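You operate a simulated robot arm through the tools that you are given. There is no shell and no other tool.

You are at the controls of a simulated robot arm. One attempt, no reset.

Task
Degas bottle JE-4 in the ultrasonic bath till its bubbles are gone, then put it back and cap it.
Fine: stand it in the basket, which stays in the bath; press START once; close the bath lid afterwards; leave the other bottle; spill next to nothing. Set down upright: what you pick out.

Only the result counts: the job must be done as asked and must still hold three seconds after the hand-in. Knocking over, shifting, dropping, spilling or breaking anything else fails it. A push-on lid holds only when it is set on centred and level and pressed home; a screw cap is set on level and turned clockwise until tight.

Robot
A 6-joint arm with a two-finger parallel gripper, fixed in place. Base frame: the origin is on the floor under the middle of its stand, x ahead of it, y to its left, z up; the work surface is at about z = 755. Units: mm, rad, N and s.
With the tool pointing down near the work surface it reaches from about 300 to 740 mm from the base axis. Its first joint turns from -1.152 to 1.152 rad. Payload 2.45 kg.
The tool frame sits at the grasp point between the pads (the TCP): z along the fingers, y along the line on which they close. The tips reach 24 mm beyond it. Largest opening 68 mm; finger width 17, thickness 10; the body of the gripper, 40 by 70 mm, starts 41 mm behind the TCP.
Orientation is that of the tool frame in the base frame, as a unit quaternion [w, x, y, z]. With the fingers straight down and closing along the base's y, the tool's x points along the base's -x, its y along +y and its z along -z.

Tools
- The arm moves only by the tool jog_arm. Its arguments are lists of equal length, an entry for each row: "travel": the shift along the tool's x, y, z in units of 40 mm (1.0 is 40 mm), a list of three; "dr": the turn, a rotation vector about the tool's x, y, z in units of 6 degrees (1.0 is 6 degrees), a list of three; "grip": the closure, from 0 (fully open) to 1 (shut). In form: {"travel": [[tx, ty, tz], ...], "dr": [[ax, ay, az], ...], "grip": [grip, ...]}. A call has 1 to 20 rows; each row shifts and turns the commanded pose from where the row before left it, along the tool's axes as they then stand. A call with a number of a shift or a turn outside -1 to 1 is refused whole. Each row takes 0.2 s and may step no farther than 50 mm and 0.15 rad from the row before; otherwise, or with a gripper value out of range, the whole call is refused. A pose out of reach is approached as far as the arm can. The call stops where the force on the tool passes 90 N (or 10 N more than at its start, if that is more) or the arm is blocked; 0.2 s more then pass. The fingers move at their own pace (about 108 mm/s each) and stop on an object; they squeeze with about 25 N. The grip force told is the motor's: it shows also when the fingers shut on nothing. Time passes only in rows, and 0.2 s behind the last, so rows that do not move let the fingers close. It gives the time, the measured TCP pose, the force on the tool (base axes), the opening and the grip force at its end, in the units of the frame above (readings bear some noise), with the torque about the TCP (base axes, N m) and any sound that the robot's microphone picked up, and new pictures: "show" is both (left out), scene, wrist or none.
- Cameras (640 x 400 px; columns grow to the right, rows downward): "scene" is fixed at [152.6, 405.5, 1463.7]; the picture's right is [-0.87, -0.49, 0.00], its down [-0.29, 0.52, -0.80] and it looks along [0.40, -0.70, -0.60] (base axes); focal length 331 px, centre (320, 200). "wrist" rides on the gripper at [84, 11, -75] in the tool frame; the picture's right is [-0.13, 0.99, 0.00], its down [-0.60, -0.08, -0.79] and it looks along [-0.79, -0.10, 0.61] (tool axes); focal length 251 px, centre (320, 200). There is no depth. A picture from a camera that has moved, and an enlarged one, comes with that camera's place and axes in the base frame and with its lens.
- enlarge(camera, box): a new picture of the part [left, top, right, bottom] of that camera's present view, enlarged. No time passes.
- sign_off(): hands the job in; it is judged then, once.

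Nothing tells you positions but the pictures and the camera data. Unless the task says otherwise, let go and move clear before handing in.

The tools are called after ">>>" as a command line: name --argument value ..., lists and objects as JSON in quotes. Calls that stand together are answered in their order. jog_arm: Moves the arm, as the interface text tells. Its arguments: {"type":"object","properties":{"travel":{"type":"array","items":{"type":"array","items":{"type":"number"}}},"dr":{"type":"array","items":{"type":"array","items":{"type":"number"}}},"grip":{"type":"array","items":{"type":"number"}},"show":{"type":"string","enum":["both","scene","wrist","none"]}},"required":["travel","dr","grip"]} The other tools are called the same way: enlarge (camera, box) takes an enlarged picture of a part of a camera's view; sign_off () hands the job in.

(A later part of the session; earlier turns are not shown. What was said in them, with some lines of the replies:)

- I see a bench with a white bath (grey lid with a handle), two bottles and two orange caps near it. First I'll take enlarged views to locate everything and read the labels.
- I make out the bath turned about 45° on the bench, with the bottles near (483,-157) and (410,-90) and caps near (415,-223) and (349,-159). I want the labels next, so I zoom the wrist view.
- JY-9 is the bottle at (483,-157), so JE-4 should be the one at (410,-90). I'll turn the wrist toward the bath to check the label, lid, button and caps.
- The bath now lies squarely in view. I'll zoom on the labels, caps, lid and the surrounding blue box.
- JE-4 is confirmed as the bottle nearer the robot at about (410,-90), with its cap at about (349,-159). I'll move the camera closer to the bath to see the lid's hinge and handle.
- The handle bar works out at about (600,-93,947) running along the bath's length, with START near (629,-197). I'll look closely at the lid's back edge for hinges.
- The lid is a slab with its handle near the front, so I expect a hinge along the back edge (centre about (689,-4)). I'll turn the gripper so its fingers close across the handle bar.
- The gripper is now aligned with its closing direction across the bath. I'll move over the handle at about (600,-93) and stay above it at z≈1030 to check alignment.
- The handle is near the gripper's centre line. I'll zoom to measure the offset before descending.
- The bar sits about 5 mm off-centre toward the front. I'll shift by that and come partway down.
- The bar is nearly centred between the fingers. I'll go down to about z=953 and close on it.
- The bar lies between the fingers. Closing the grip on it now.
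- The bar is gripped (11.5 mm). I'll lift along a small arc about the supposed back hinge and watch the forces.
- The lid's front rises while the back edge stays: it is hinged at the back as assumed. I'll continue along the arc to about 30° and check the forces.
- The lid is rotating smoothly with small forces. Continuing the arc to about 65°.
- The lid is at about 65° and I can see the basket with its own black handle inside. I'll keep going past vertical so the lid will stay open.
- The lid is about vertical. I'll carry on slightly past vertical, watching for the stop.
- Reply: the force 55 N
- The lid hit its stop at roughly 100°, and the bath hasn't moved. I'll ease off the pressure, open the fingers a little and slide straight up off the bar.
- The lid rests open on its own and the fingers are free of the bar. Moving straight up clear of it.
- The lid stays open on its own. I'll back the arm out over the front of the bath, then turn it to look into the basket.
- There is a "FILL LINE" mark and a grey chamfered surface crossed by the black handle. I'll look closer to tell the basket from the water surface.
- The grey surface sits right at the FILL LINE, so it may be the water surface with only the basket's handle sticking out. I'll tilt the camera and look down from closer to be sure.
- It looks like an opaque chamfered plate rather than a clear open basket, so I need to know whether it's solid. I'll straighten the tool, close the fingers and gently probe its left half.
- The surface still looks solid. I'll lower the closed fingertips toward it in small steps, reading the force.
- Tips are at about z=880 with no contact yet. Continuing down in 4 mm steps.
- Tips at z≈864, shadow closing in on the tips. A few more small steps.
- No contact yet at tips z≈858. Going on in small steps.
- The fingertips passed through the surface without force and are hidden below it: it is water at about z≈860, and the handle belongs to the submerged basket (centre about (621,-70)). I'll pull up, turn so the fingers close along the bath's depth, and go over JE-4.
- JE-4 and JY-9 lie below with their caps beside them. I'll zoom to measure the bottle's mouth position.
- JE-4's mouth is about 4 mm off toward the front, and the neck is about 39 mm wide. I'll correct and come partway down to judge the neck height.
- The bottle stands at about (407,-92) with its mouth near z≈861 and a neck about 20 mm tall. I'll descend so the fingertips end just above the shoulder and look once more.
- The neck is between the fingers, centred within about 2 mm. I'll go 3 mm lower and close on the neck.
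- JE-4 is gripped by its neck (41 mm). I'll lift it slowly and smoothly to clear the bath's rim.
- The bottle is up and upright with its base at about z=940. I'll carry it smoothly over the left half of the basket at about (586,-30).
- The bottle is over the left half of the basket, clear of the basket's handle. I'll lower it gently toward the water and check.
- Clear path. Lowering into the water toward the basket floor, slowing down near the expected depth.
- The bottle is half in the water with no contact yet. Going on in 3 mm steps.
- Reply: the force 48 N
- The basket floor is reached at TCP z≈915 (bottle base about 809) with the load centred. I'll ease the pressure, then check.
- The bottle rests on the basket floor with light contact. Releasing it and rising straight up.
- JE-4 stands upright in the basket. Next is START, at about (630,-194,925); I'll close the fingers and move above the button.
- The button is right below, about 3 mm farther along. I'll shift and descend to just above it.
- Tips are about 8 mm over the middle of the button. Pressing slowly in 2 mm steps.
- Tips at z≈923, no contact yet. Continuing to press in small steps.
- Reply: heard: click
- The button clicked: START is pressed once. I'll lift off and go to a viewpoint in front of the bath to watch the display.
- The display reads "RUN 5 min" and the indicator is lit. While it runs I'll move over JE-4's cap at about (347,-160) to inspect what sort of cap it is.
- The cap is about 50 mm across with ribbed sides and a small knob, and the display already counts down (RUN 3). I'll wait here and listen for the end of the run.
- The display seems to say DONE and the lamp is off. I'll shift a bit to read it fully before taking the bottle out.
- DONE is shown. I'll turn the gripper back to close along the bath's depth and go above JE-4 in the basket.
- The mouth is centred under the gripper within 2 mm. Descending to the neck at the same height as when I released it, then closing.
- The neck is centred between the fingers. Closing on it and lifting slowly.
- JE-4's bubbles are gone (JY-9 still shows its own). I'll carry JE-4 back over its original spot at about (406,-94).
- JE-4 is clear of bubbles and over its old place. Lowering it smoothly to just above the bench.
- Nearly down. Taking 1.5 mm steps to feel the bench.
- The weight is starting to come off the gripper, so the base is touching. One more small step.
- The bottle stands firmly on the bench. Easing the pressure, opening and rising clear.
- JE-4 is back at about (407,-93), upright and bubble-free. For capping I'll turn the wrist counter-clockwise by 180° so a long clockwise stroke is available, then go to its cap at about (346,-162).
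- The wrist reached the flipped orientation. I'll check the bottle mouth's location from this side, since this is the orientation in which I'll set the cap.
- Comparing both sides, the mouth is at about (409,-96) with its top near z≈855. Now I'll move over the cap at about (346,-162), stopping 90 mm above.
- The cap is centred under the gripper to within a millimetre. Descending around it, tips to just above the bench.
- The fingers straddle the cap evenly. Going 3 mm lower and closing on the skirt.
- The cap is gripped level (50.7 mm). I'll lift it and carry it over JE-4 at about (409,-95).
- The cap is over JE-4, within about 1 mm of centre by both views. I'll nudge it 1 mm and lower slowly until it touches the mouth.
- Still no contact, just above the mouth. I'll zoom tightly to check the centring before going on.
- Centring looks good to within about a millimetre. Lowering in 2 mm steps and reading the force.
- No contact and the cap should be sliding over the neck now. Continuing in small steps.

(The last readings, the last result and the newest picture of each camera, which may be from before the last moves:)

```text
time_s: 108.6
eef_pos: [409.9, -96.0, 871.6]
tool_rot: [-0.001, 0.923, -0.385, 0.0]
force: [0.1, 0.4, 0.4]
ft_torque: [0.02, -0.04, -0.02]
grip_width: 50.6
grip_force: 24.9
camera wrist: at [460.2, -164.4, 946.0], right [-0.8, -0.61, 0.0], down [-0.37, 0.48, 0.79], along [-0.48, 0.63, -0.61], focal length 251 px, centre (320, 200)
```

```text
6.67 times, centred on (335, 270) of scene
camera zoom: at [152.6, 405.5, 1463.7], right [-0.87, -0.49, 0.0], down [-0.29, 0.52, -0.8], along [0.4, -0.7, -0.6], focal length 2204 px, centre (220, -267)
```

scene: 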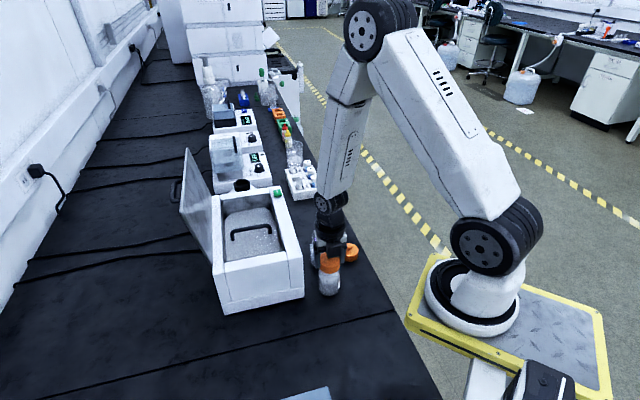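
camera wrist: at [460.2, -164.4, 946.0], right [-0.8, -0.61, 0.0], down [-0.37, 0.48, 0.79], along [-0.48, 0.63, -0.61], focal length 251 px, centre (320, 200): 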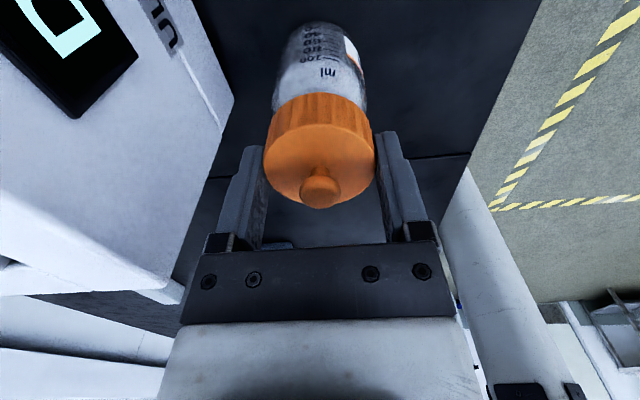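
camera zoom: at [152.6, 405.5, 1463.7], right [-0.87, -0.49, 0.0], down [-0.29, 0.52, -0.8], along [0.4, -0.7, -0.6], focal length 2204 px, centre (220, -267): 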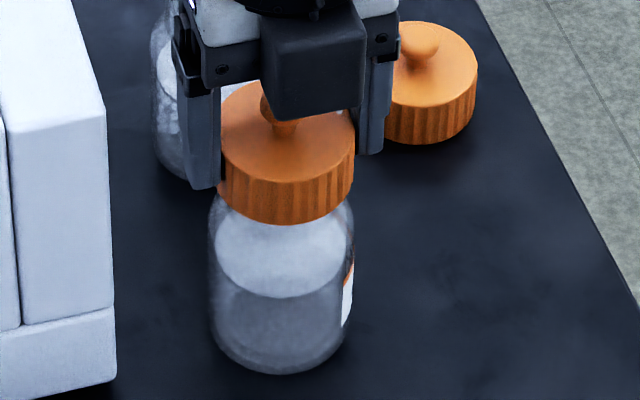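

The cap encloses the neck and looks centred. Continuing down to feel where it seats.

>>> jog_arm --travel '[[0, 0, 0.05], [0, 0, 0.05], [0, 0, 0]]' --dr '[[0, 0, 0], [0, 0, 0], [0, 0, 0]]' --grip '[1, 1, 1]' --show "none"

>>> jog_arm --travel '[[0, 0, 0.05], [0, 0, 0]]' --dr '[[0, 0, 0], [0, 0, 0]]' --grip '[1, 1]' --show "none"

```text
time_s: 109.4
eef_pos: [408.3, -97.3, 866.8]
tool_rot: [-0.001, 0.923, -0.385, 0.0]
force: [0.2, 0.5, -0.7]
ft_torque: [0.01, 0.02, -0.02]
grip_width: 50.9
grip_force: 25.0
```

```text
time_s: 110.0
eef_pos: [408.3, -96.0, 865.7]
tool_rot: [0.0, 0.923, -0.385, 0.0]
force: [0.0, -0.5, 0.0]
ft_torque: [-0.03, -0.04, 0.0]
grip_width: 50.4
grip_force: 24.8
```

>>> jog_arm --travel '[[0, 0, 0.05], [0, 0, 0]]' --dr '[[0, 0, 0], [0, 0, 0]]' --grip '[1, 1]' --show "none"

>>> jog_arm --travel '[[0, 0, 0.05], [0, 0, 0]]' --dr '[[0, 0, 0], [0, 0, 0]]' --grip '[1, 1]' --show "none"

```text
time_s: 110.6
eef_pos: [408.7, -96.0, 863.3]
tool_rot: [0.0, 0.923, -0.385, 0.0]
force: [1.1, -1.2, -0.5]
ft_torque: [0.0, 0.01, -0.01]
grip_width: 50.6
grip_force: 24.8
```

```text
time_s: 111.2
eef_pos: [409.7, -96.0, 861.6]
tool_rot: [-0.001, 0.923, -0.385, 0.001]
force: [-1.9, 7.0, 33.9]
ft_torque: [0.22, 0.13, -0.05]
grip_width: 50.5
grip_force: 25.3
heard: snap
```

A snap was heard at about 34 N: the cap is a push-on lid and has gone home. I'll take a look before letting go.

>>> enlarge --camera "scene" --box '[315, 240, 355, 300]'

>>> jog_arm --travel '[[0, 0, 0]]' --dr '[[0, 0, 0]]' --grip '[1]'

```text
6.67 times, centred on (335, 270) of scene
camera zoom: at [152.1, 405.8, 1463.7], right [-0.87, -0.49, 0.0], down [-0.29, 0.52, -0.8], along [0.4, -0.7, -0.6], focal length 2204 px, centre (220, -267)
```

zoom: 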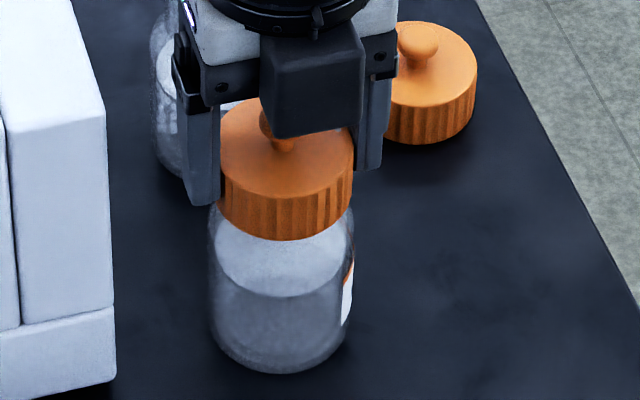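

```text
time_s: 111.6
eef_pos: [407.7, -95.8, 861.0]
tool_rot: [-0.001, 0.923, -0.385, 0.002]
force: [-0.1, 7.1, 39.5]
ft_torque: [0.25, 0.05, 0.01]
grip_width: 50.4
grip_force: 24.7
camera wrist: at [460.1, -164.3, 937.4], right [-0.8, -0.61, 0.0], down [-0.37, 0.49, 0.79], along [-0.48, 0.63, -0.61], focal length 251 px, centre (320, 200)
```

scene: 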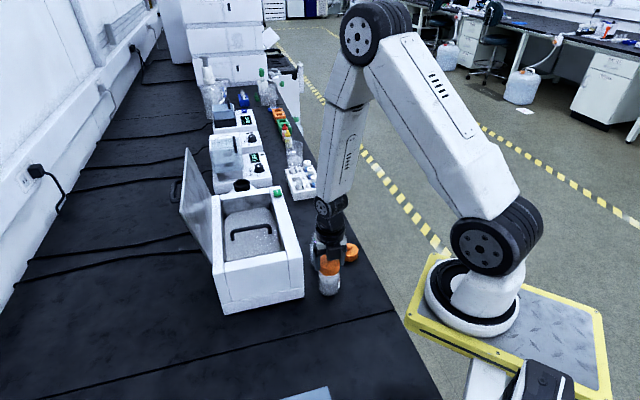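
wrist: 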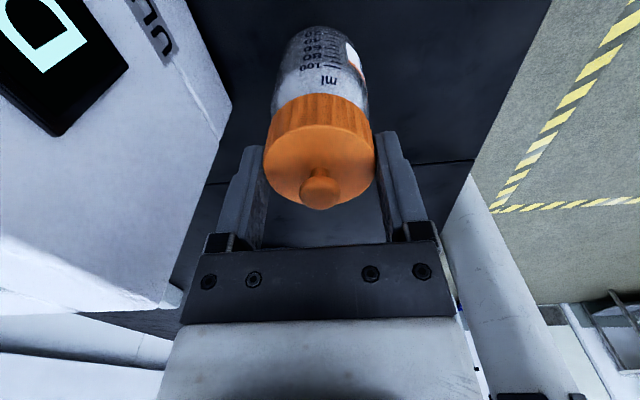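

The cap sits level and takes 39 N without moving. I'll ease the pressure, open the fingers and rise.

>>> jog_arm --travel '[[0, 0, -0.05], [0, 0, 0], [0, 0, 0], [0, 0, 0], [0, 0, 0], [0, 0, -0.3], [0, 0, -0.6], [0, 0, -0.8], [0, 0, -0.8]]' --dr '[[0, 0, 0], [0, 0, 0], [0, 0, 0], [0, 0, 0], [0, 0, 0], [0, 0, 0], [0, 0, 0], [0, 0, 0], [0, 0, 0]]' --grip '[1, 1, 0.2, 0.1, 0, 0, 0, 0, 0]'

>>> enlarge --camera "scene" --box '[300, 220, 370, 300]'

>>> enlarge --camera "wrist" --box '[240, 0, 400, 120]'

```text
time_s: 113.6
eef_pos: [407.6, -94.8, 962.8]
tool_rot: [0.0, 0.923, -0.385, 0.001]
force: [0.8, -0.8, -0.3]
ft_torque: [0.03, 0.04, 0.0]
grip_width: 68.2
grip_force: 0.1
camera wrist: at [459.4, -163.2, 1039.7], right [-0.8, -0.61, 0.0], down [-0.37, 0.48, 0.79], along [-0.48, 0.63, -0.61], focal length 251 px, centre (320, 200)
```

scene: 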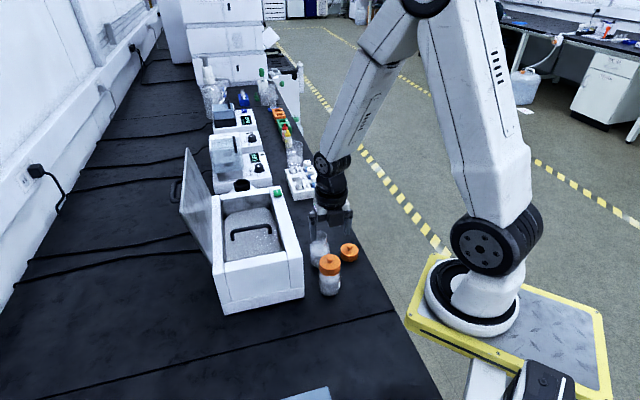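
wrist: 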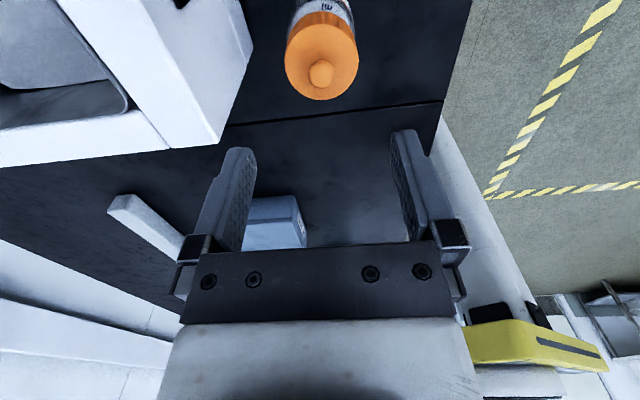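

```text
5.00 times, centred on (335, 260) of scene
camera zoom: at [152.6, 405.5, 1463.7], right [-0.87, -0.49, 0.0], down [-0.29, 0.52, -0.8], along [0.4, -0.7, -0.6], focal length 1653 px, centre (245, -100)
```

zoom: 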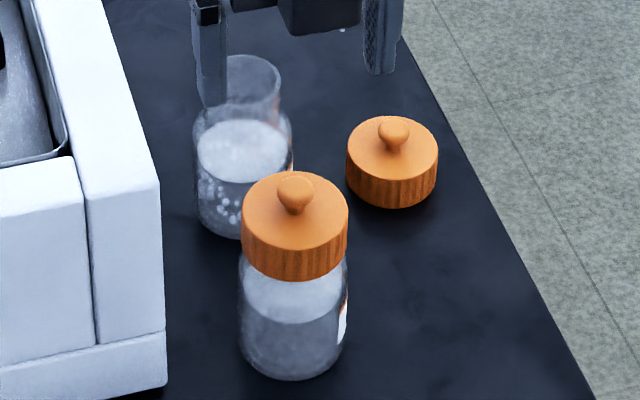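

```text
3.33 times, centred on (320, 60) of wrist
camera zoom: at [459.4, -163.2, 1039.7], right [-0.8, -0.61, 0.0], down [-0.37, 0.48, 0.79], along [-0.48, 0.63, -0.61], focal length 838 px, centre (320, 667)
```

zoom: 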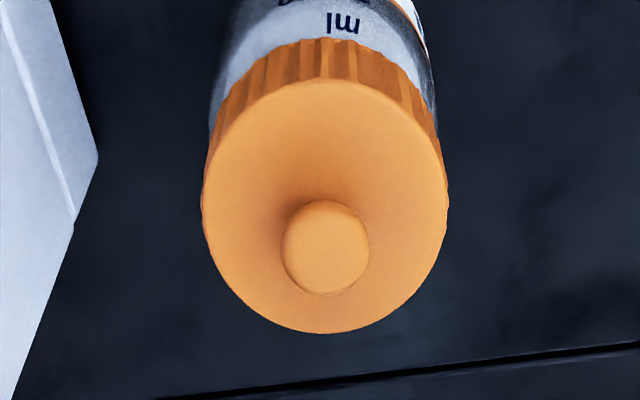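

JE-4 is capped, level and centred. The last job is the bath lid: I'll turn the gripper back to the handle orientation and compare the lid's position with before.

>>> jog_arm --travel '[[0, 0, -0.5], [0, 0, -0.5], [0, 0, -0.5], [0, 0, -0.5], [0, 0, 0], [0, 0, 0], [0, 0, 0], [0, 0, 0], [0, 0, 0], [0, 0, 0], [0, 0, 0], [0, 0, 0], [0, 0, 0], [0, 0, 0], [0, 0, 0], [0, 0, 0]]' --dr '[[0, 0, 0.9375], [0, 0, 0.9375], [0, 0, 0.9375], [0, 0, 0.9375], [0, 0, 0.9375], [0, 0, 0.9375], [0, 0, 0.9375], [0, 0, 0.9375], [0, 0, 0.9375], [0, 0, 0.9375], [0, 0, 0.9375], [0, 0, 0.9375], [0, 0, 0.9375], [0, 0, 0.9375], [0, 0, 0.9375], [0, 0, 0.9375]]' --grip '[0, 0, 0, 0, 0, 0, 0, 0, 0, 0, 0, 0, 0, 0, 0, 0]' --show "none"

>>> jog_arm --travel '[[0, 0, 0], [0, 0, 0], [0, 0, 0], [0, 0, 0], [0, 0, 0], [0, 0, 0], [0, 0, 0], [0, 0, 0], [0, 0, 0], [0, 0, 0], [0, 0, 0], [0, 0, 0], [0, 0, 0], [0, 0, 0], [0, 0, 0], [0, 0, 0]]' --dr '[[0, 0, 0.9375], [0, 0, 0.9375], [0, 0, 0.9375], [0, 0, 0.9375], [0, 0, 0.9375], [0, 0, 0.9375], [0, 0, 0.9375], [0, 0, 0.9375], [0, 0, 0.9375], [0, 0, 0.9375], [0, 0, 0.9375], [0, 0, 0.9375], [0, 0, 0.9375], [0, 0, 0.9375], [0, 0, 0.9375], [0, 0, 0.9375]]' --grip '[0, 0, 0, 0, 0, 0, 0, 0, 0, 0, 0, 0, 0, 0, 0, 0]'

>>> enlarge --camera "scene" --box '[140, 130, 300, 290]'

```text
time_s: 117.0
eef_pos: [409.1, -95.0, 1041.4]
tool_rot: [0.0, -0.38, 0.925, 0.0]
force: [0.5, -0.2, 0.2]
ft_torque: [0.02, 0.0, -0.01]
grip_width: 68.2
grip_force: 0.1
```

```text
time_s: 120.4
eef_pos: [408.4, -95.8, 1042.6]
tool_rot: [0.001, 0.384, 0.923, -0.001]
force: [0.3, 0.5, 1.3]
ft_torque: [0.03, -0.01, 0.0]
grip_width: 68.0
grip_force: 0.0
camera wrist: at [357.4, -29.8, 1118.2], right [0.8, 0.61, 0.0], down [0.37, -0.48, 0.79], along [0.48, -0.63, -0.61], focal length 251 px, centre (320, 200)
```

scene: 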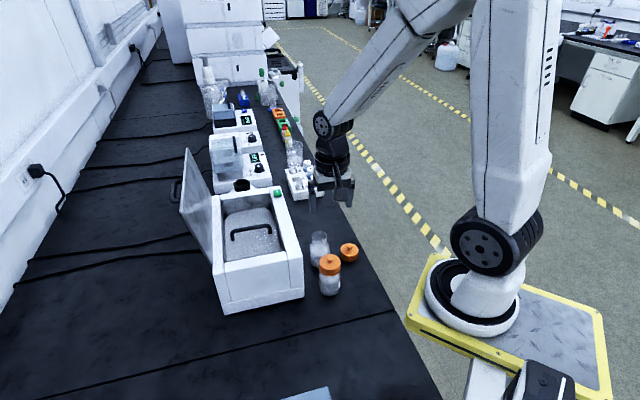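
wrist: 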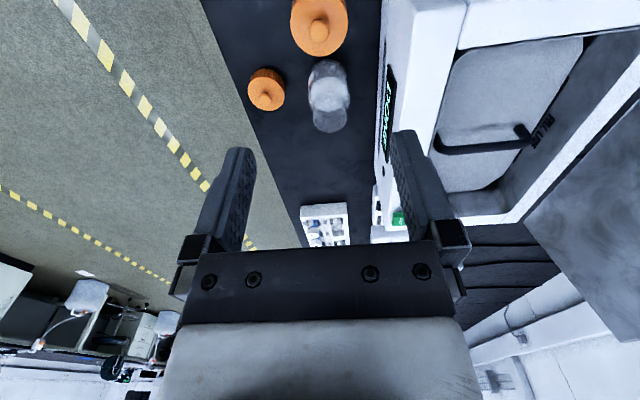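

```text
2.50 times, centred on (220, 210) of scene
camera zoom: at [152.6, 405.5, 1463.7], right [-0.87, -0.49, 0.0], down [-0.29, 0.52, -0.8], along [0.4, -0.7, -0.6], focal length 826 px, centre (570, 175)
```

zoom: 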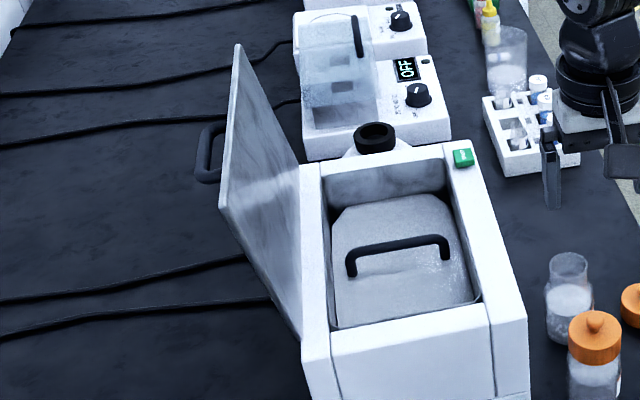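

The lid hasn't moved since I let go. I'll go up and over to the spot directly above its handle, with the fingers set to a narrow 24 mm gap.

>>> jog_arm --travel '[[0, 0, -0.58], [0, 0, -0.58], [0, 0, -0.58], [0, 0, -0.57], [-0.27, 0.691, 0], [-0.27, 0.691, 0], [-0.27, 0.691, 0], [-0.27, 0.691, 0], [-0.27, 0.691, 0], [-0.27, 0.691, 0], [-0.27, 0.691, 0], [-0.27, 0.691, 0], [-0.27, 0.691, 0], [-0.27, 0.691, 0], [-0.27, 0.691, 0], [-0.265, 0.69, 0], [0, 0, 0]]' --dr '[[0, 0, 0], [0, 0, 0], [0, 0, 0], [0, 0, 0], [0, 0, 0], [0, 0, 0], [0, 0, 0], [0, 0, 0], [0, 0, 0], [0, 0, 0], [0, 0, 0], [0, 0, 0], [0, 0, 0], [0, 0, 0], [0, 0, 0], [0, 0, 0], [0, 0, 0]]' --grip '[0, 0, 0, 0, 0, 0, 0, 0, 0, 0, 0.3, 0.5, 0.65, 0.65, 0.65, 0.65, 0.65]'

>>> enlarge --camera "wrist" --box '[200, 0, 420, 180]'

>>> enlarge --camera "scene" --box '[120, 110, 260, 230]'

```text
time_s: 124.0
eef_pos: [735.1, 46.7, 1133.6]
tool_rot: [0.0, 0.384, 0.923, -0.001]
force: [-0.6, -0.2, -0.3]
ft_torque: [-0.04, 0.0, -0.01]
grip_width: 23.8
grip_force: 0.1
camera wrist: at [684.5, 113.1, 1209.8], right [0.79, 0.61, 0.0], down [0.37, -0.48, 0.79], along [0.48, -0.63, -0.61], focal length 251 px, centre (320, 200)
```

scene: 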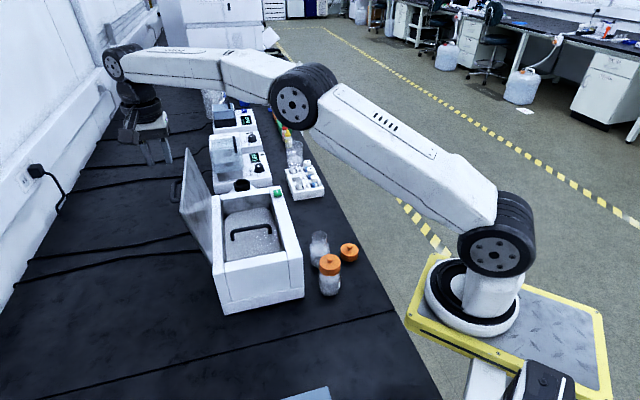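
wrist: 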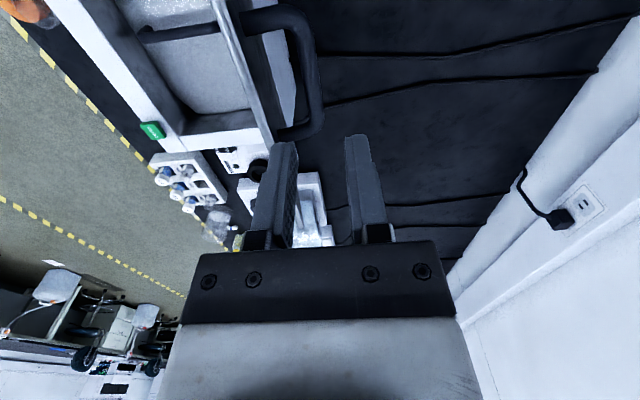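

```text
2.22 times, centred on (310, 90) of wrist
camera zoom: at [684.5, 113.1, 1209.8], right [0.79, 0.61, 0.0], down [0.37, -0.48, 0.79], along [0.48, -0.63, -0.61], focal length 559 px, centre (342, 444)
```

zoom: 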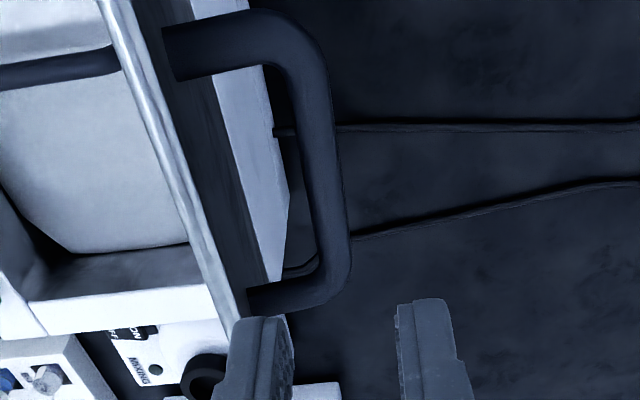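

```text
3.33 times, centred on (190, 170) of scene
camera zoom: at [152.6, 405.5, 1463.7], right [-0.87, -0.49, 0.0], down [-0.29, 0.52, -0.8], along [0.4, -0.7, -0.6], focal length 1102 px, centre (753, 300)
```

zoom: 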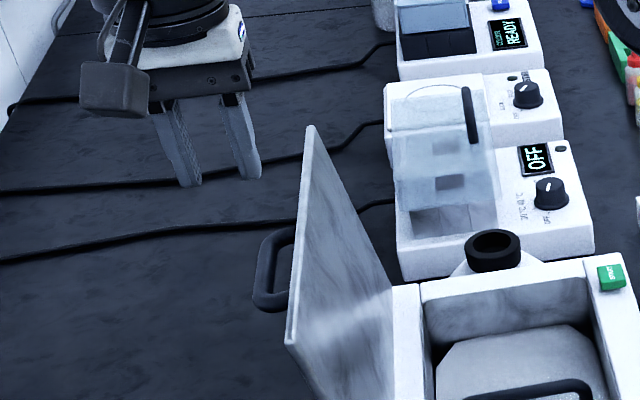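

The bar lies about 7 mm toward the front of the tool centre. I'll shift 4 mm, open to 28 mm and descend over the bar in steps.

>>> jog_arm --travel '[[0, -0.1, 0.1], [0, 0, 0.4], [0, 0, 0.4], [0, 0, 0.4], [0, 0, 0]]' --dr '[[0, 0, 0], [0, 0, 0], [0, 0, 0], [0, 0, 0], [0, 0, 0]]' --grip '[0.588, 0.588, 0.588, 0.588, 0.588]'

>>> enlarge --camera "wrist" --box '[200, 30, 420, 240]'

>>> enlarge --camera "scene" --box '[130, 130, 250, 230]'

```text
time_s: 125.2
eef_pos: [731.3, 41.1, 1084.9]
tool_rot: [-0.001, 0.384, 0.923, 0.0]
force: [0.2, 0.1, -0.5]
ft_torque: [-0.02, 0.0, -0.02]
grip_width: 27.8
grip_force: 0.0
camera wrist: at [680.6, 108.4, 1160.4], right [0.79, 0.61, 0.0], down [0.37, -0.48, 0.79], along [0.48, -0.63, -0.61], focal length 251 px, centre (320, 200)
```

scene: 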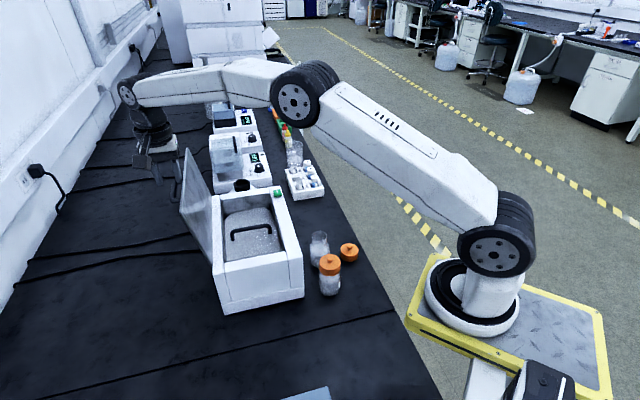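
wrist: 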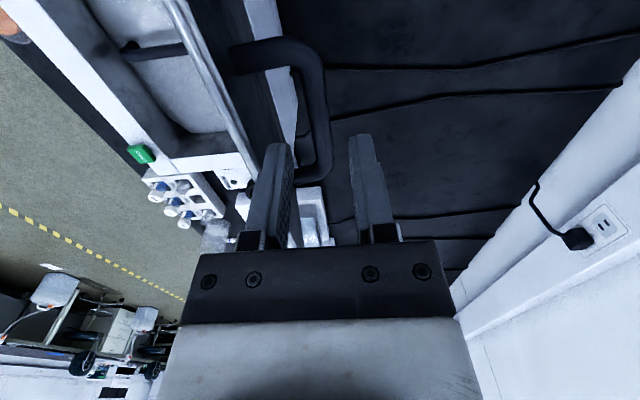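

```text
1.90 times, centred on (310, 135) of wrist
camera zoom: at [680.6, 108.4, 1160.4], right [0.79, 0.61, 0.0], down [0.37, -0.48, 0.79], along [0.48, -0.63, -0.61], focal length 479 px, centre (339, 324)
```

zoom: 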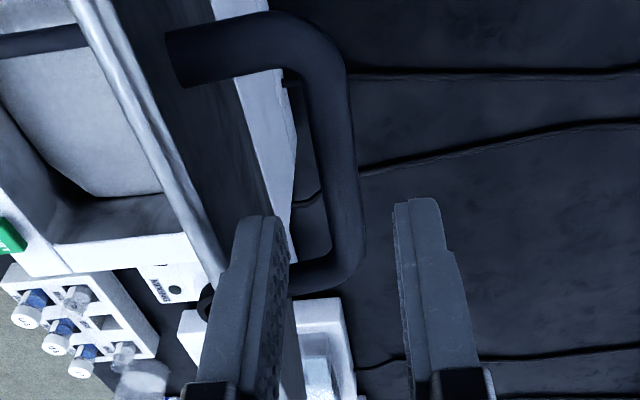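

```text
4.00 times, centred on (190, 180) of scene
camera zoom: at [152.6, 405.5, 1463.7], right [-0.87, -0.49, 0.0], down [-0.29, 0.52, -0.8], along [0.4, -0.7, -0.6], focal length 1322 px, centre (840, 280)
```

zoom: 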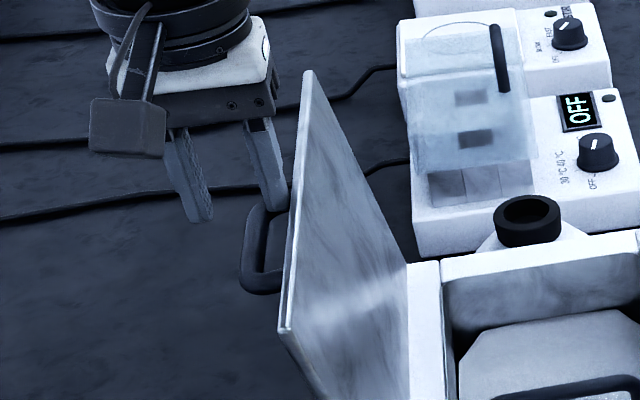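

The bar is centred between the fingers and the front finger clears the lid's edge. Descending the rest of the way.

>>> jog_arm --travel '[[0, 0, 0.3], [0, 0, 0.3], [0, 0, 0.3], [0, 0, 0.2], [0, 0, 0]]' --dr '[[0, 0, 0], [0, 0, 0], [0, 0, 0], [0, 0, 0], [0, 0, 0]]' --grip '[0.588, 0.588, 0.588, 0.588, 0.588]'

>>> enlarge --camera "scene" --box '[130, 130, 250, 230]'

>>> enlarge --camera "wrist" --box '[200, 60, 420, 250]'

```text
time_s: 126.4
eef_pos: [732.3, 43.2, 1040.6]
tool_rot: [0.0, 0.383, 0.924, 0.001]
force: [1.0, -0.5, 0.4]
ft_torque: [-0.01, -0.02, -0.05]
grip_width: 28.3
grip_force: 0.1
camera wrist: at [680.3, 109.0, 1115.7], right [0.79, 0.61, 0.0], down [0.37, -0.48, 0.79], along [0.48, -0.63, -0.61], focal length 251 px, centre (320, 200)
```

scene: 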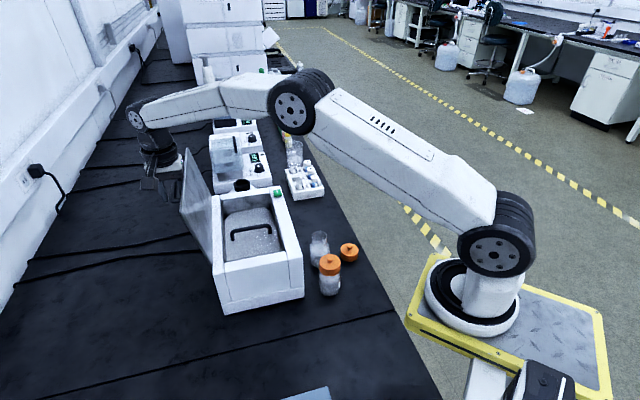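
wrist: 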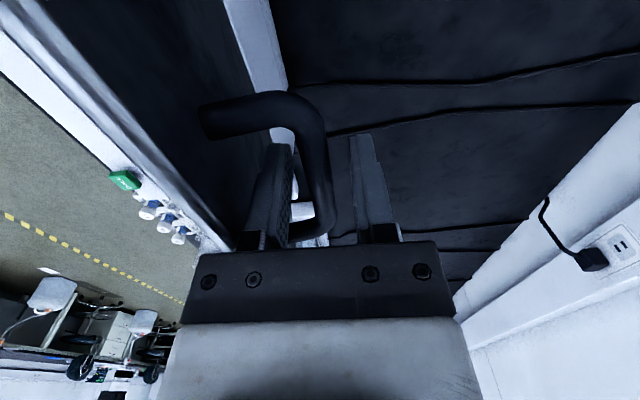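

```text
4.00 times, centred on (190, 180) of scene
camera zoom: at [152.6, 405.5, 1463.7], right [-0.87, -0.49, 0.0], down [-0.29, 0.52, -0.8], along [0.4, -0.7, -0.6], focal length 1322 px, centre (840, 280)
```

zoom: 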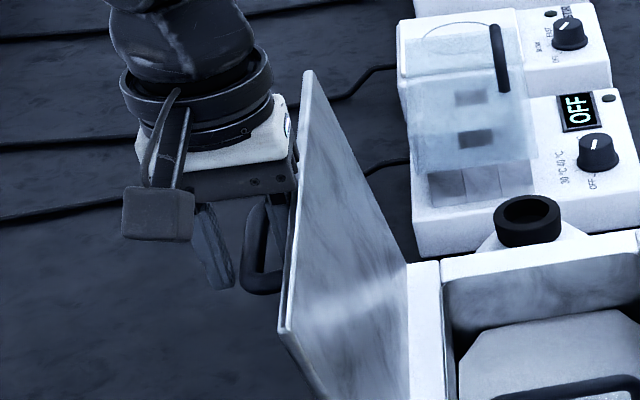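

```text
2.11 times, centred on (310, 155) of wrist
camera zoom: at [680.3, 109.0, 1115.7], right [0.79, 0.61, 0.0], down [0.37, -0.48, 0.79], along [0.48, -0.63, -0.61], focal length 529 px, centre (341, 295)
```

zoom: 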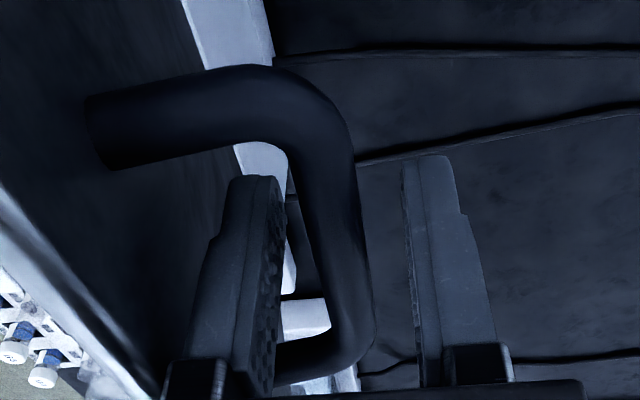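

The bar is inside the fingers. Closing on it now, then starting the arc back down.

>>> jog_arm --travel '[[0, 0, 0], [0, 0, 0], [0, 0, 0], [-0.0, -0.11, -0.05], [0, -0.272, -0.113], [0, -0.281, -0.089]]' --dr '[[0, 0, 0], [0, 0, 0], [0, 0, 0], [0, 0, 0], [0, 0, 0], [0, 0, 0]]' --grip '[1, 1, 1, 1, 1, 1]'

>>> enlarge --camera "scene" --box '[140, 130, 300, 290]'

```text
time_s: 127.8
eef_pos: [713.8, 23.9, 1050.3]
tool_rot: [0.0, 0.383, 0.924, 0.001]
force: [-0.1, 3.8, 2.9]
ft_torque: [-0.12, -0.29, 0.06]
grip_width: 12.0
grip_force: 32.9
camera wrist: at [662.0, 90.8, 1125.9], right [0.79, 0.61, 0.0], down [0.37, -0.48, 0.79], along [0.48, -0.63, -0.61], focal length 251 px, centre (320, 200)
```

scene: 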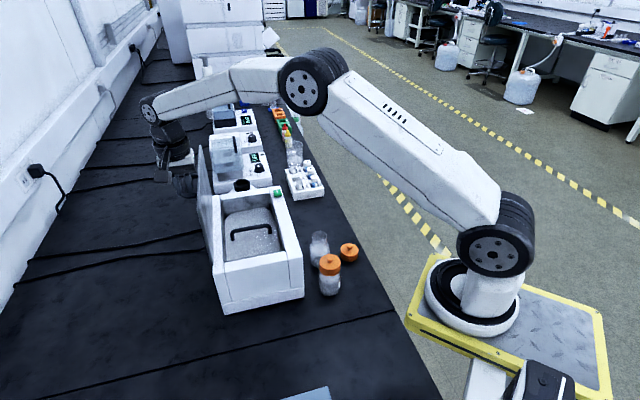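
wrist: 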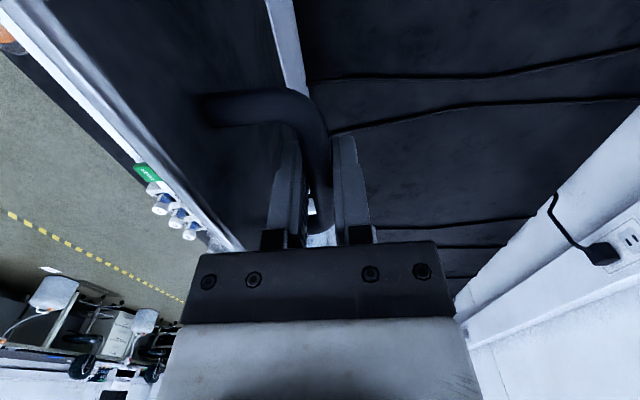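

```text
2.50 times, centred on (220, 210) of scene
camera zoom: at [152.5, 405.7, 1463.7], right [-0.87, -0.49, 0.0], down [-0.29, 0.52, -0.8], along [0.4, -0.7, -0.6], focal length 826 px, centre (570, 175)
```

zoom: 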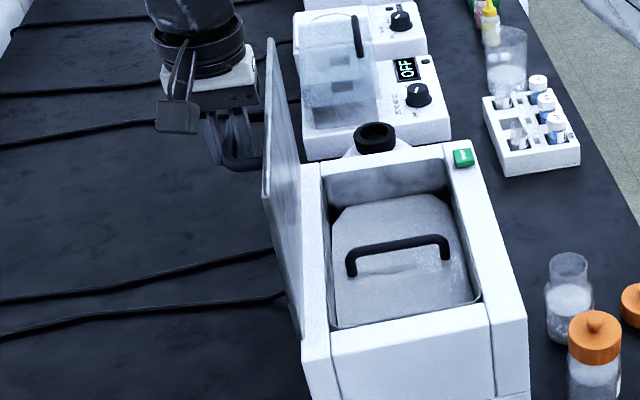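

The lid is coming back, now about vertical, with small forces. Continuing the arc down to about 45°.

>>> jog_arm --travel '[[0, -0.2875, -0.0635], [0, -0.292, -0.0385], [0, -0.2945, -0.0125], [0, -0.294, 0.0125], [0, -0.292, 0.0385], [0, -0.288, 0.0635], [0, -0.281, 0.0885], [0, -0.272, 0.113], [0, -0.2615, 0.136]]' --dr '[[0, 0, 0], [0, 0, 0], [0, 0, 0], [0, 0, 0], [0, 0, 0], [0, 0, 0], [0, 0, 0], [0, 0, 0], [0, 0, 0]]' --grip '[1, 1, 1, 1, 1, 1, 1, 1, 1]'

>>> enlarge --camera "scene" --box '[190, 150, 310, 290]'

```text
time_s: 129.8
eef_pos: [641.1, -48.8, 1036.0]
tool_rot: [0.001, 0.384, 0.923, -0.001]
force: [4.4, -2.4, -0.8]
ft_torque: [-0.14, -0.25, 0.09]
grip_width: 11.7
grip_force: 32.0
camera wrist: at [589.1, 17.4, 1111.7], right [0.79, 0.61, 0.0], down [0.37, -0.48, 0.79], along [0.48, -0.63, -0.61], focal length 251 px, centre (320, 200)
```

scene: 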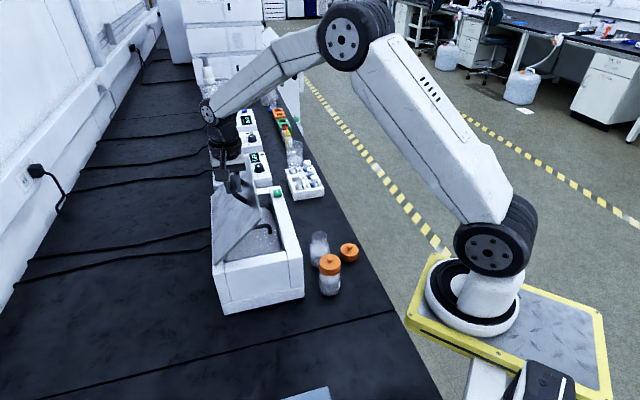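
wrist: 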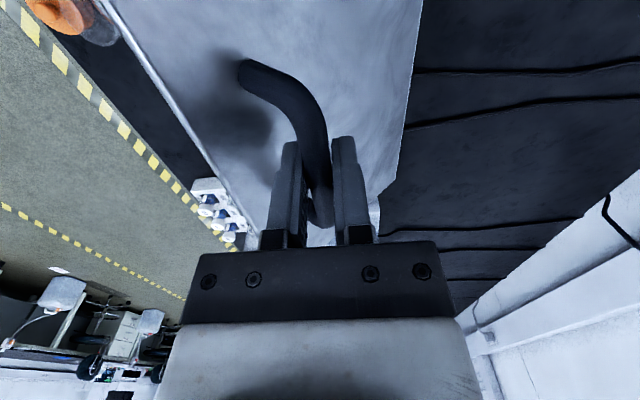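

```text
2.86 times, centred on (250, 220) of scene
camera zoom: at [152.8, 405.5, 1463.7], right [-0.87, -0.49, 0.0], down [-0.29, 0.52, -0.8], along [0.4, -0.7, -0.6], focal length 945 px, centre (520, 143)
```

zoom: 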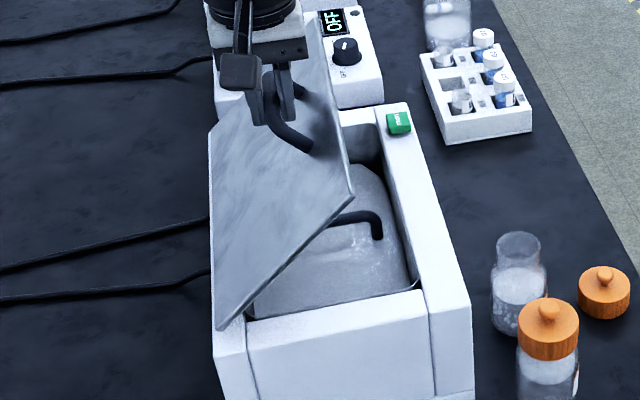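

Half-way down with small forces. Continuing to about 5° from closed.

>>> jog_arm --travel '[[0, -0.2485, 0.1585], [0, -0.234, 0.179], [0, -0.2175, 0.199], [0, -0.199, 0.217], [0, -0.1795, 0.234], [0, -0.158, 0.2485], [0, -0.136, 0.261], [0, -0.113, 0.272]]' --dr '[[0, 0, 0], [0, 0, 0], [0, 0, 0], [0, 0, 0], [0, 0, 0], [0, 0, 0], [0, 0, 0], [0, 0, 0]]' --grip '[1, 1, 1, 1, 1, 1, 1, 1]'

>>> enlarge --camera "scene" --box '[190, 150, 310, 290]'

```text
time_s: 131.6
eef_pos: [596.6, -90.4, 964.1]
tool_rot: [0.0, 0.385, 0.923, 0.001]
force: [7.8, -5.2, 0.7]
ft_torque: [0.25, 0.1, 0.09]
grip_width: 11.8
grip_force: 32.9
camera wrist: at [545.9, -24.4, 1040.2], right [0.79, 0.61, 0.0], down [0.37, -0.48, 0.79], along [0.48, -0.63, -0.61], focal length 251 px, centre (320, 200)
```

scene: 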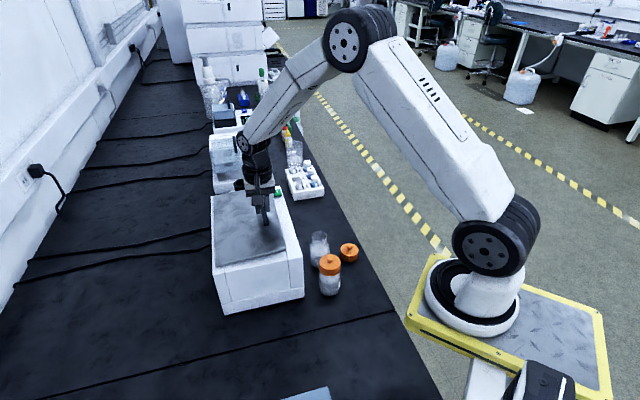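
wrist: 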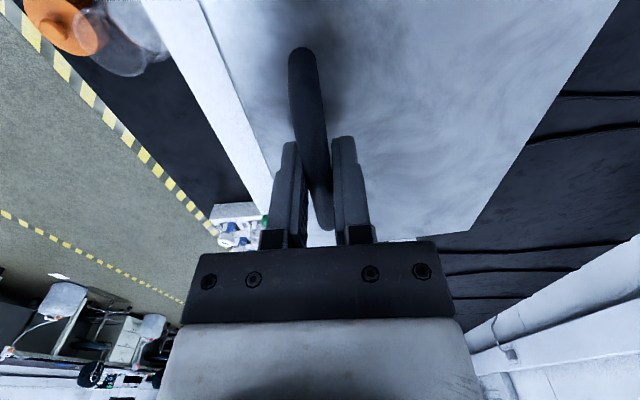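

```text
2.86 times, centred on (250, 220) of scene
camera zoom: at [152.8, 405.4, 1463.7], right [-0.87, -0.49, 0.0], down [-0.29, 0.52, -0.8], along [0.4, -0.7, -0.6], focal length 945 px, centre (520, 143)
```

zoom: 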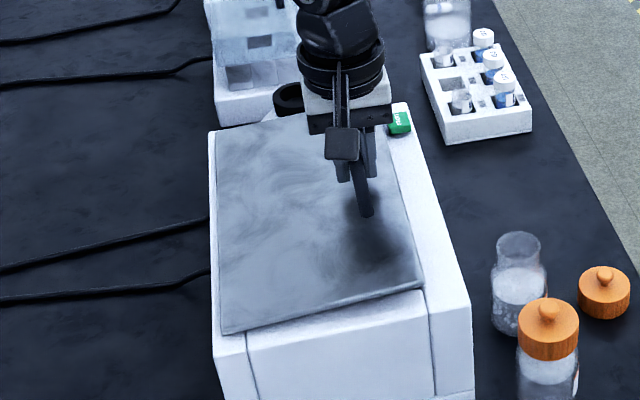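

Only about 5° left. Lowering the last centimetre gently until it seats.

>>> jog_arm --travel '[[0, -0.045, 0.14], [0, -0.03, 0.13], [0, 0, 0]]' --dr '[[0, 0, 0], [0, 0, 0], [0, 0, 0]]' --grip '[1, 1, 1]'

>>> enlarge --camera "scene" --box '[190, 150, 310, 290]'

```text
time_s: 132.4
eef_pos: [595.1, -93.2, 954.4]
tool_rot: [0.0, 0.385, 0.923, 0.0]
force: [-5.1, -9.9, 13.5]
ft_torque: [0.31, 0.39, 0.12]
grip_width: 11.8
grip_force: 32.4
camera wrist: at [543.7, -26.8, 1030.0], right [0.79, 0.61, 0.0], down [0.37, -0.48, 0.79], along [0.48, -0.63, -0.61], focal length 251 px, centre (320, 200)
```

scene: 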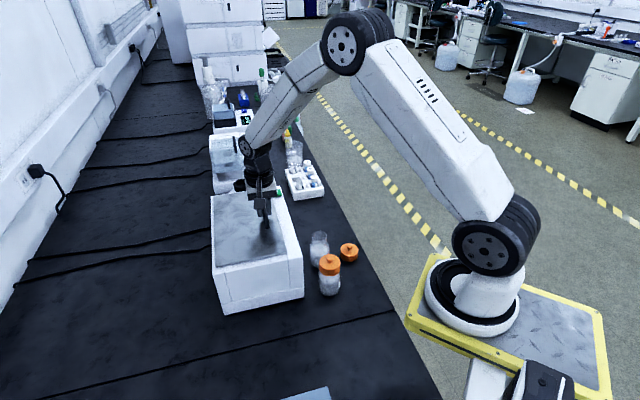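
wrist: 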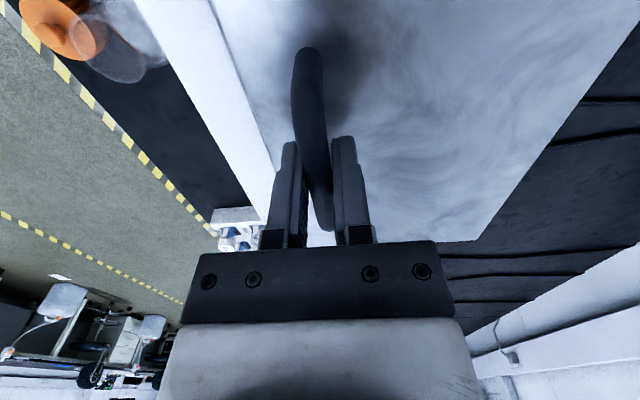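

```text
2.86 times, centred on (250, 220) of scene
camera zoom: at [152.2, 405.3, 1463.8], right [-0.87, -0.49, 0.0], down [-0.29, 0.52, -0.8], along [0.4, -0.7, -0.6], focal length 945 px, centre (520, 143)
```

zoom: 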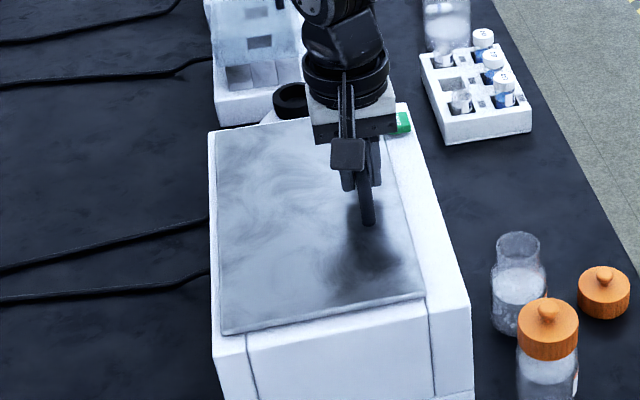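

The lid is seated (its corner matches the closed position at the start, with 13 N of contact). Opening the fingers and rising clear.

>>> jog_arm --travel '[[0, 0.02, 0.02], [0, 0, 0], [0, 0, 0], [0, 0, 0], [0, 0, -0.3], [0, 0, -0.6], [0, 0, -0.8], [0, 0, -0.8]]' --dr '[[0, 0, 0], [0, 0, 0], [0, 0, 0], [0, 0, 0], [0, 0, 0], [0, 0, 0], [0, 0, 0], [0, 0, 0]]' --grip '[1, 0.6, 0.3, 0.2, 0.2, 0.2, 0.2, 0.2]'

>>> enlarge --camera "scene" --box '[190, 150, 310, 290]'

>>> enlarge --camera "scene" --box '[290, 220, 390, 310]'

```text
time_s: 134.2
eef_pos: [596.3, -88.7, 1055.1]
tool_rot: [-0.001, 0.383, 0.924, 0.0]
force: [-0.4, -0.3, 0.9]
ft_torque: [-0.01, -0.03, 0.04]
grip_width: 54.0
grip_force: 0.0
camera wrist: at [544.7, -23.5, 1129.5], right [0.79, 0.61, 0.0], down [0.37, -0.48, 0.79], along [0.48, -0.63, -0.61], focal length 251 px, centre (320, 200)
```

scene: 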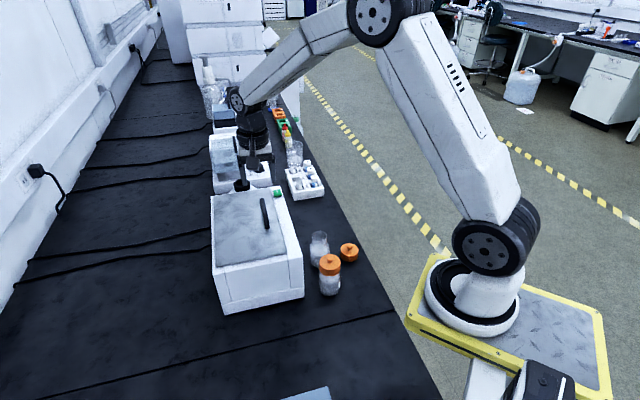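
wrist: 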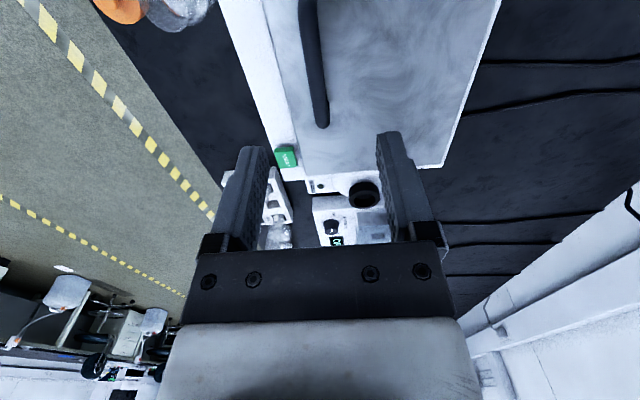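

```text
2.86 times, centred on (250, 220) of scene
camera zoom: at [152.6, 405.5, 1463.7], right [-0.87, -0.49, 0.0], down [-0.29, 0.52, -0.8], along [0.4, -0.7, -0.6], focal length 945 px, centre (520, 143)
```

zoom: 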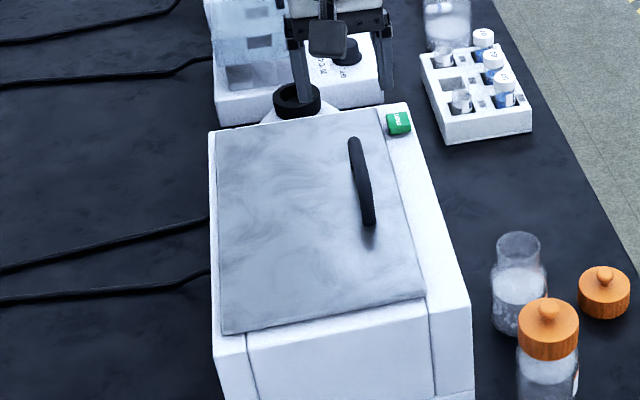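

```text
4.44 times, centred on (340, 265) of scene
camera zoom: at [152.6, 405.5, 1463.7], right [-0.87, -0.49, 0.0], down [-0.29, 0.52, -0.8], along [0.4, -0.7, -0.6], focal length 1469 px, centre (231, -89)
```

zoom: 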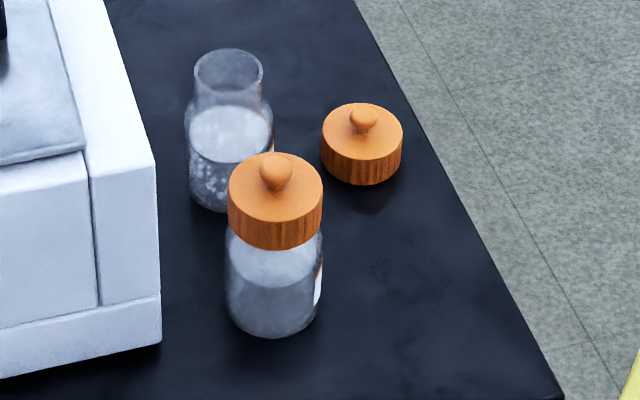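

Lid closed, JE-4 capped in its place, JY-9 and its cap untouched. I'll withdraw the arm to a clear position and check everything once more.

>>> jog_arm --travel '[[0, 0, -0.8], [0, 0, -0.8], [0, -0.8, -0.3], [0, -0.8, 0], [0, -0.8, 0], [0, -0.8, 0], [0, -0.8, 0], [0, -0.8, 0], [0, -0.8, 0]]' --dr '[[0, 0, 0], [0, 0, 0], [0, 0, 0], [0, 0, 0], [0, 0, 0], [0, 0, 0], [0, 0, 0], [0, 0, 0], [0, 0, 0]]' --grip '[0.2, 0.2, 0.2, 0.2, 0.2, 0.2, 0.2, 0.2, 0.2]' --show "none"

>>> jog_arm --travel '[[0, -0.4, 0], [0, -0.4, 0], [0, 0, 0], [0, 0, 0], [0, 0, 0], [0, 0, 0], [0, 0, 0], [0, 0, 0], [0, 0, 0], [0, 0, 0], [0, 0, 0], [0, 0, 0]]' --dr '[[0, 0, -0.94], [0, 0, -0.94], [0, 0, -0.94], [0, 0, -0.94], [0, 0, -0.94], [0, 0, -0.94], [0, 0, -0.94], [0, 0, -0.94], [0, 0, -0.94], [0, 0, -0.94], [0, 0, -0.94], [0, 0, -0.94]]' --grip '[0.2, 0.2, 0.2, 0.2, 0.2, 0.2, 0.2, 0.2, 0.2, 0.2, 0.2, 0.2]'

```text
time_s: 136.2
eef_pos: [436.9, -247.5, 1130.0]
tool_rot: [-0.001, 0.384, 0.923, 0.0]
force: [0.0, 0.5, -0.4]
ft_torque: [0.03, 0.0, -0.03]
grip_width: 54.7
grip_force: 0.1
```

```text
time_s: 138.8
eef_pos: [416.0, -272.9, 1129.2]
tool_rot: [-0.001, -0.197, 0.98, 0.0]
force: [-1.1, -0.2, 0.1]
ft_torque: [0.03, 0.0, -0.01]
grip_width: 54.5
grip_force: 0.1
camera wrist: at [334.8, -296.8, 1205.3], right [-0.26, 0.96, 0.0], down [0.59, 0.16, 0.79], along [0.77, 0.21, -0.61], focal length 251 px, centre (320, 200)
```

scene: 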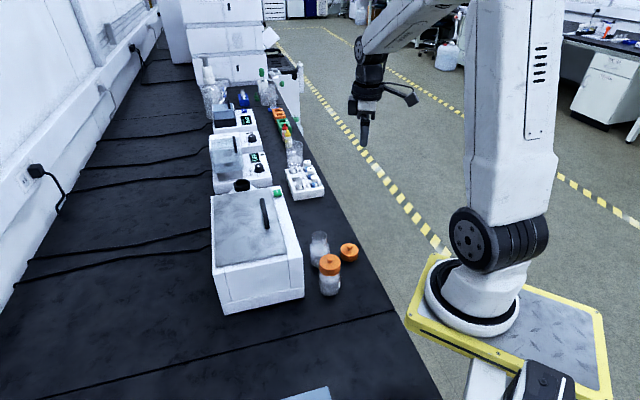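
wrist: 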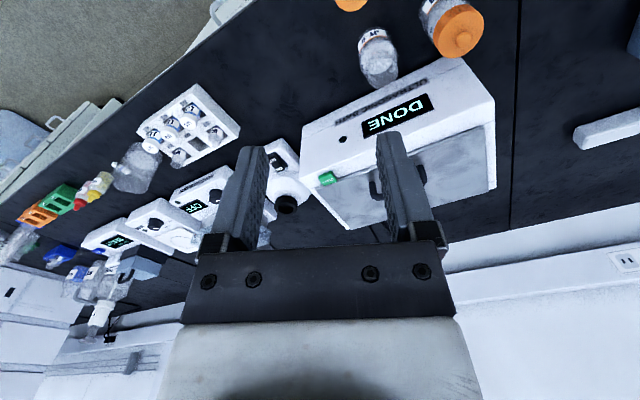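

>>> enlarge --camera "wrist" --box '[330, 0, 530, 120]'

>>> enlarge --camera "wrist" --box '[290, 70, 510, 240]'

>>> enlarge --camera "scene" --box '[315, 240, 355, 300]'

```text
3.20 times, centred on (430, 60) of wrist
camera zoom: at [334.8, -296.8, 1205.3], right [-0.26, 0.96, 0.0], down [0.59, 0.16, 0.79], along [0.77, 0.21, -0.61], focal length 805 px, centre (-32, 648)
```

zoom: 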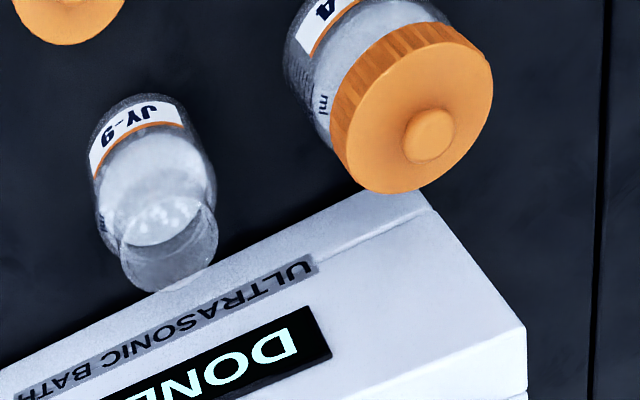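

```text
2.35 times, centred on (400, 155) of wrist
camera zoom: at [334.8, -296.8, 1205.3], right [-0.26, 0.96, 0.0], down [0.59, 0.16, 0.79], along [0.77, 0.21, -0.61], focal length 592 px, centre (132, 306)
```

zoom: 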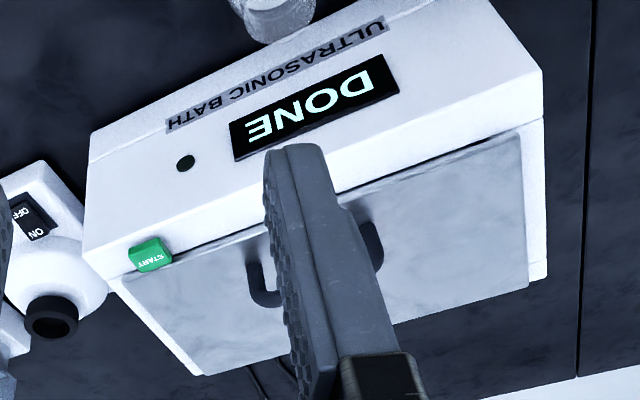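

```text
6.67 times, centred on (335, 270) of scene
camera zoom: at [152.6, 405.5, 1463.7], right [-0.87, -0.49, 0.0], down [-0.29, 0.52, -0.8], along [0.4, -0.7, -0.6], focal length 2204 px, centre (220, -267)
```

zoom: 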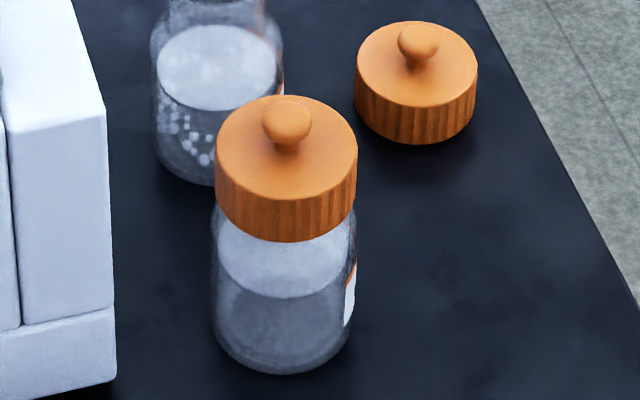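

Everything looks right: JE-4 is bubble-free, back in its place and capped level. JY-9 and its cap haven't moved, the basket is still in the bath and the lid is closed. The arm is clear, so I'm handing the job in.

>>> sign_off

```text
The job is handed in.
```

JE-4 is degassed, back in its place on the bench and capped, and I've handed the job in.

- **Degassing:** JE-4 stood upright in the basket, and I pressed START once. The bath ran until its display showed DONE. When I lifted the bottle out, no bubbles were visible.
- **Capping:** The cap I used was the one standing next to JE-4. It is a push-on lid: it snapped home under about 34 N and sits level and centred.
- **Bath:** The basket stayed in the bath. I closed the lid last, and it lines up with where it was at the start.
- **Everything else:** JY-9 and its cap were left alone. I saw no spills and nothing else moved.

I judged the cap to be push-on from the snap, so I did not turn it, although its ribbed sides look a bit like a screw cap's.
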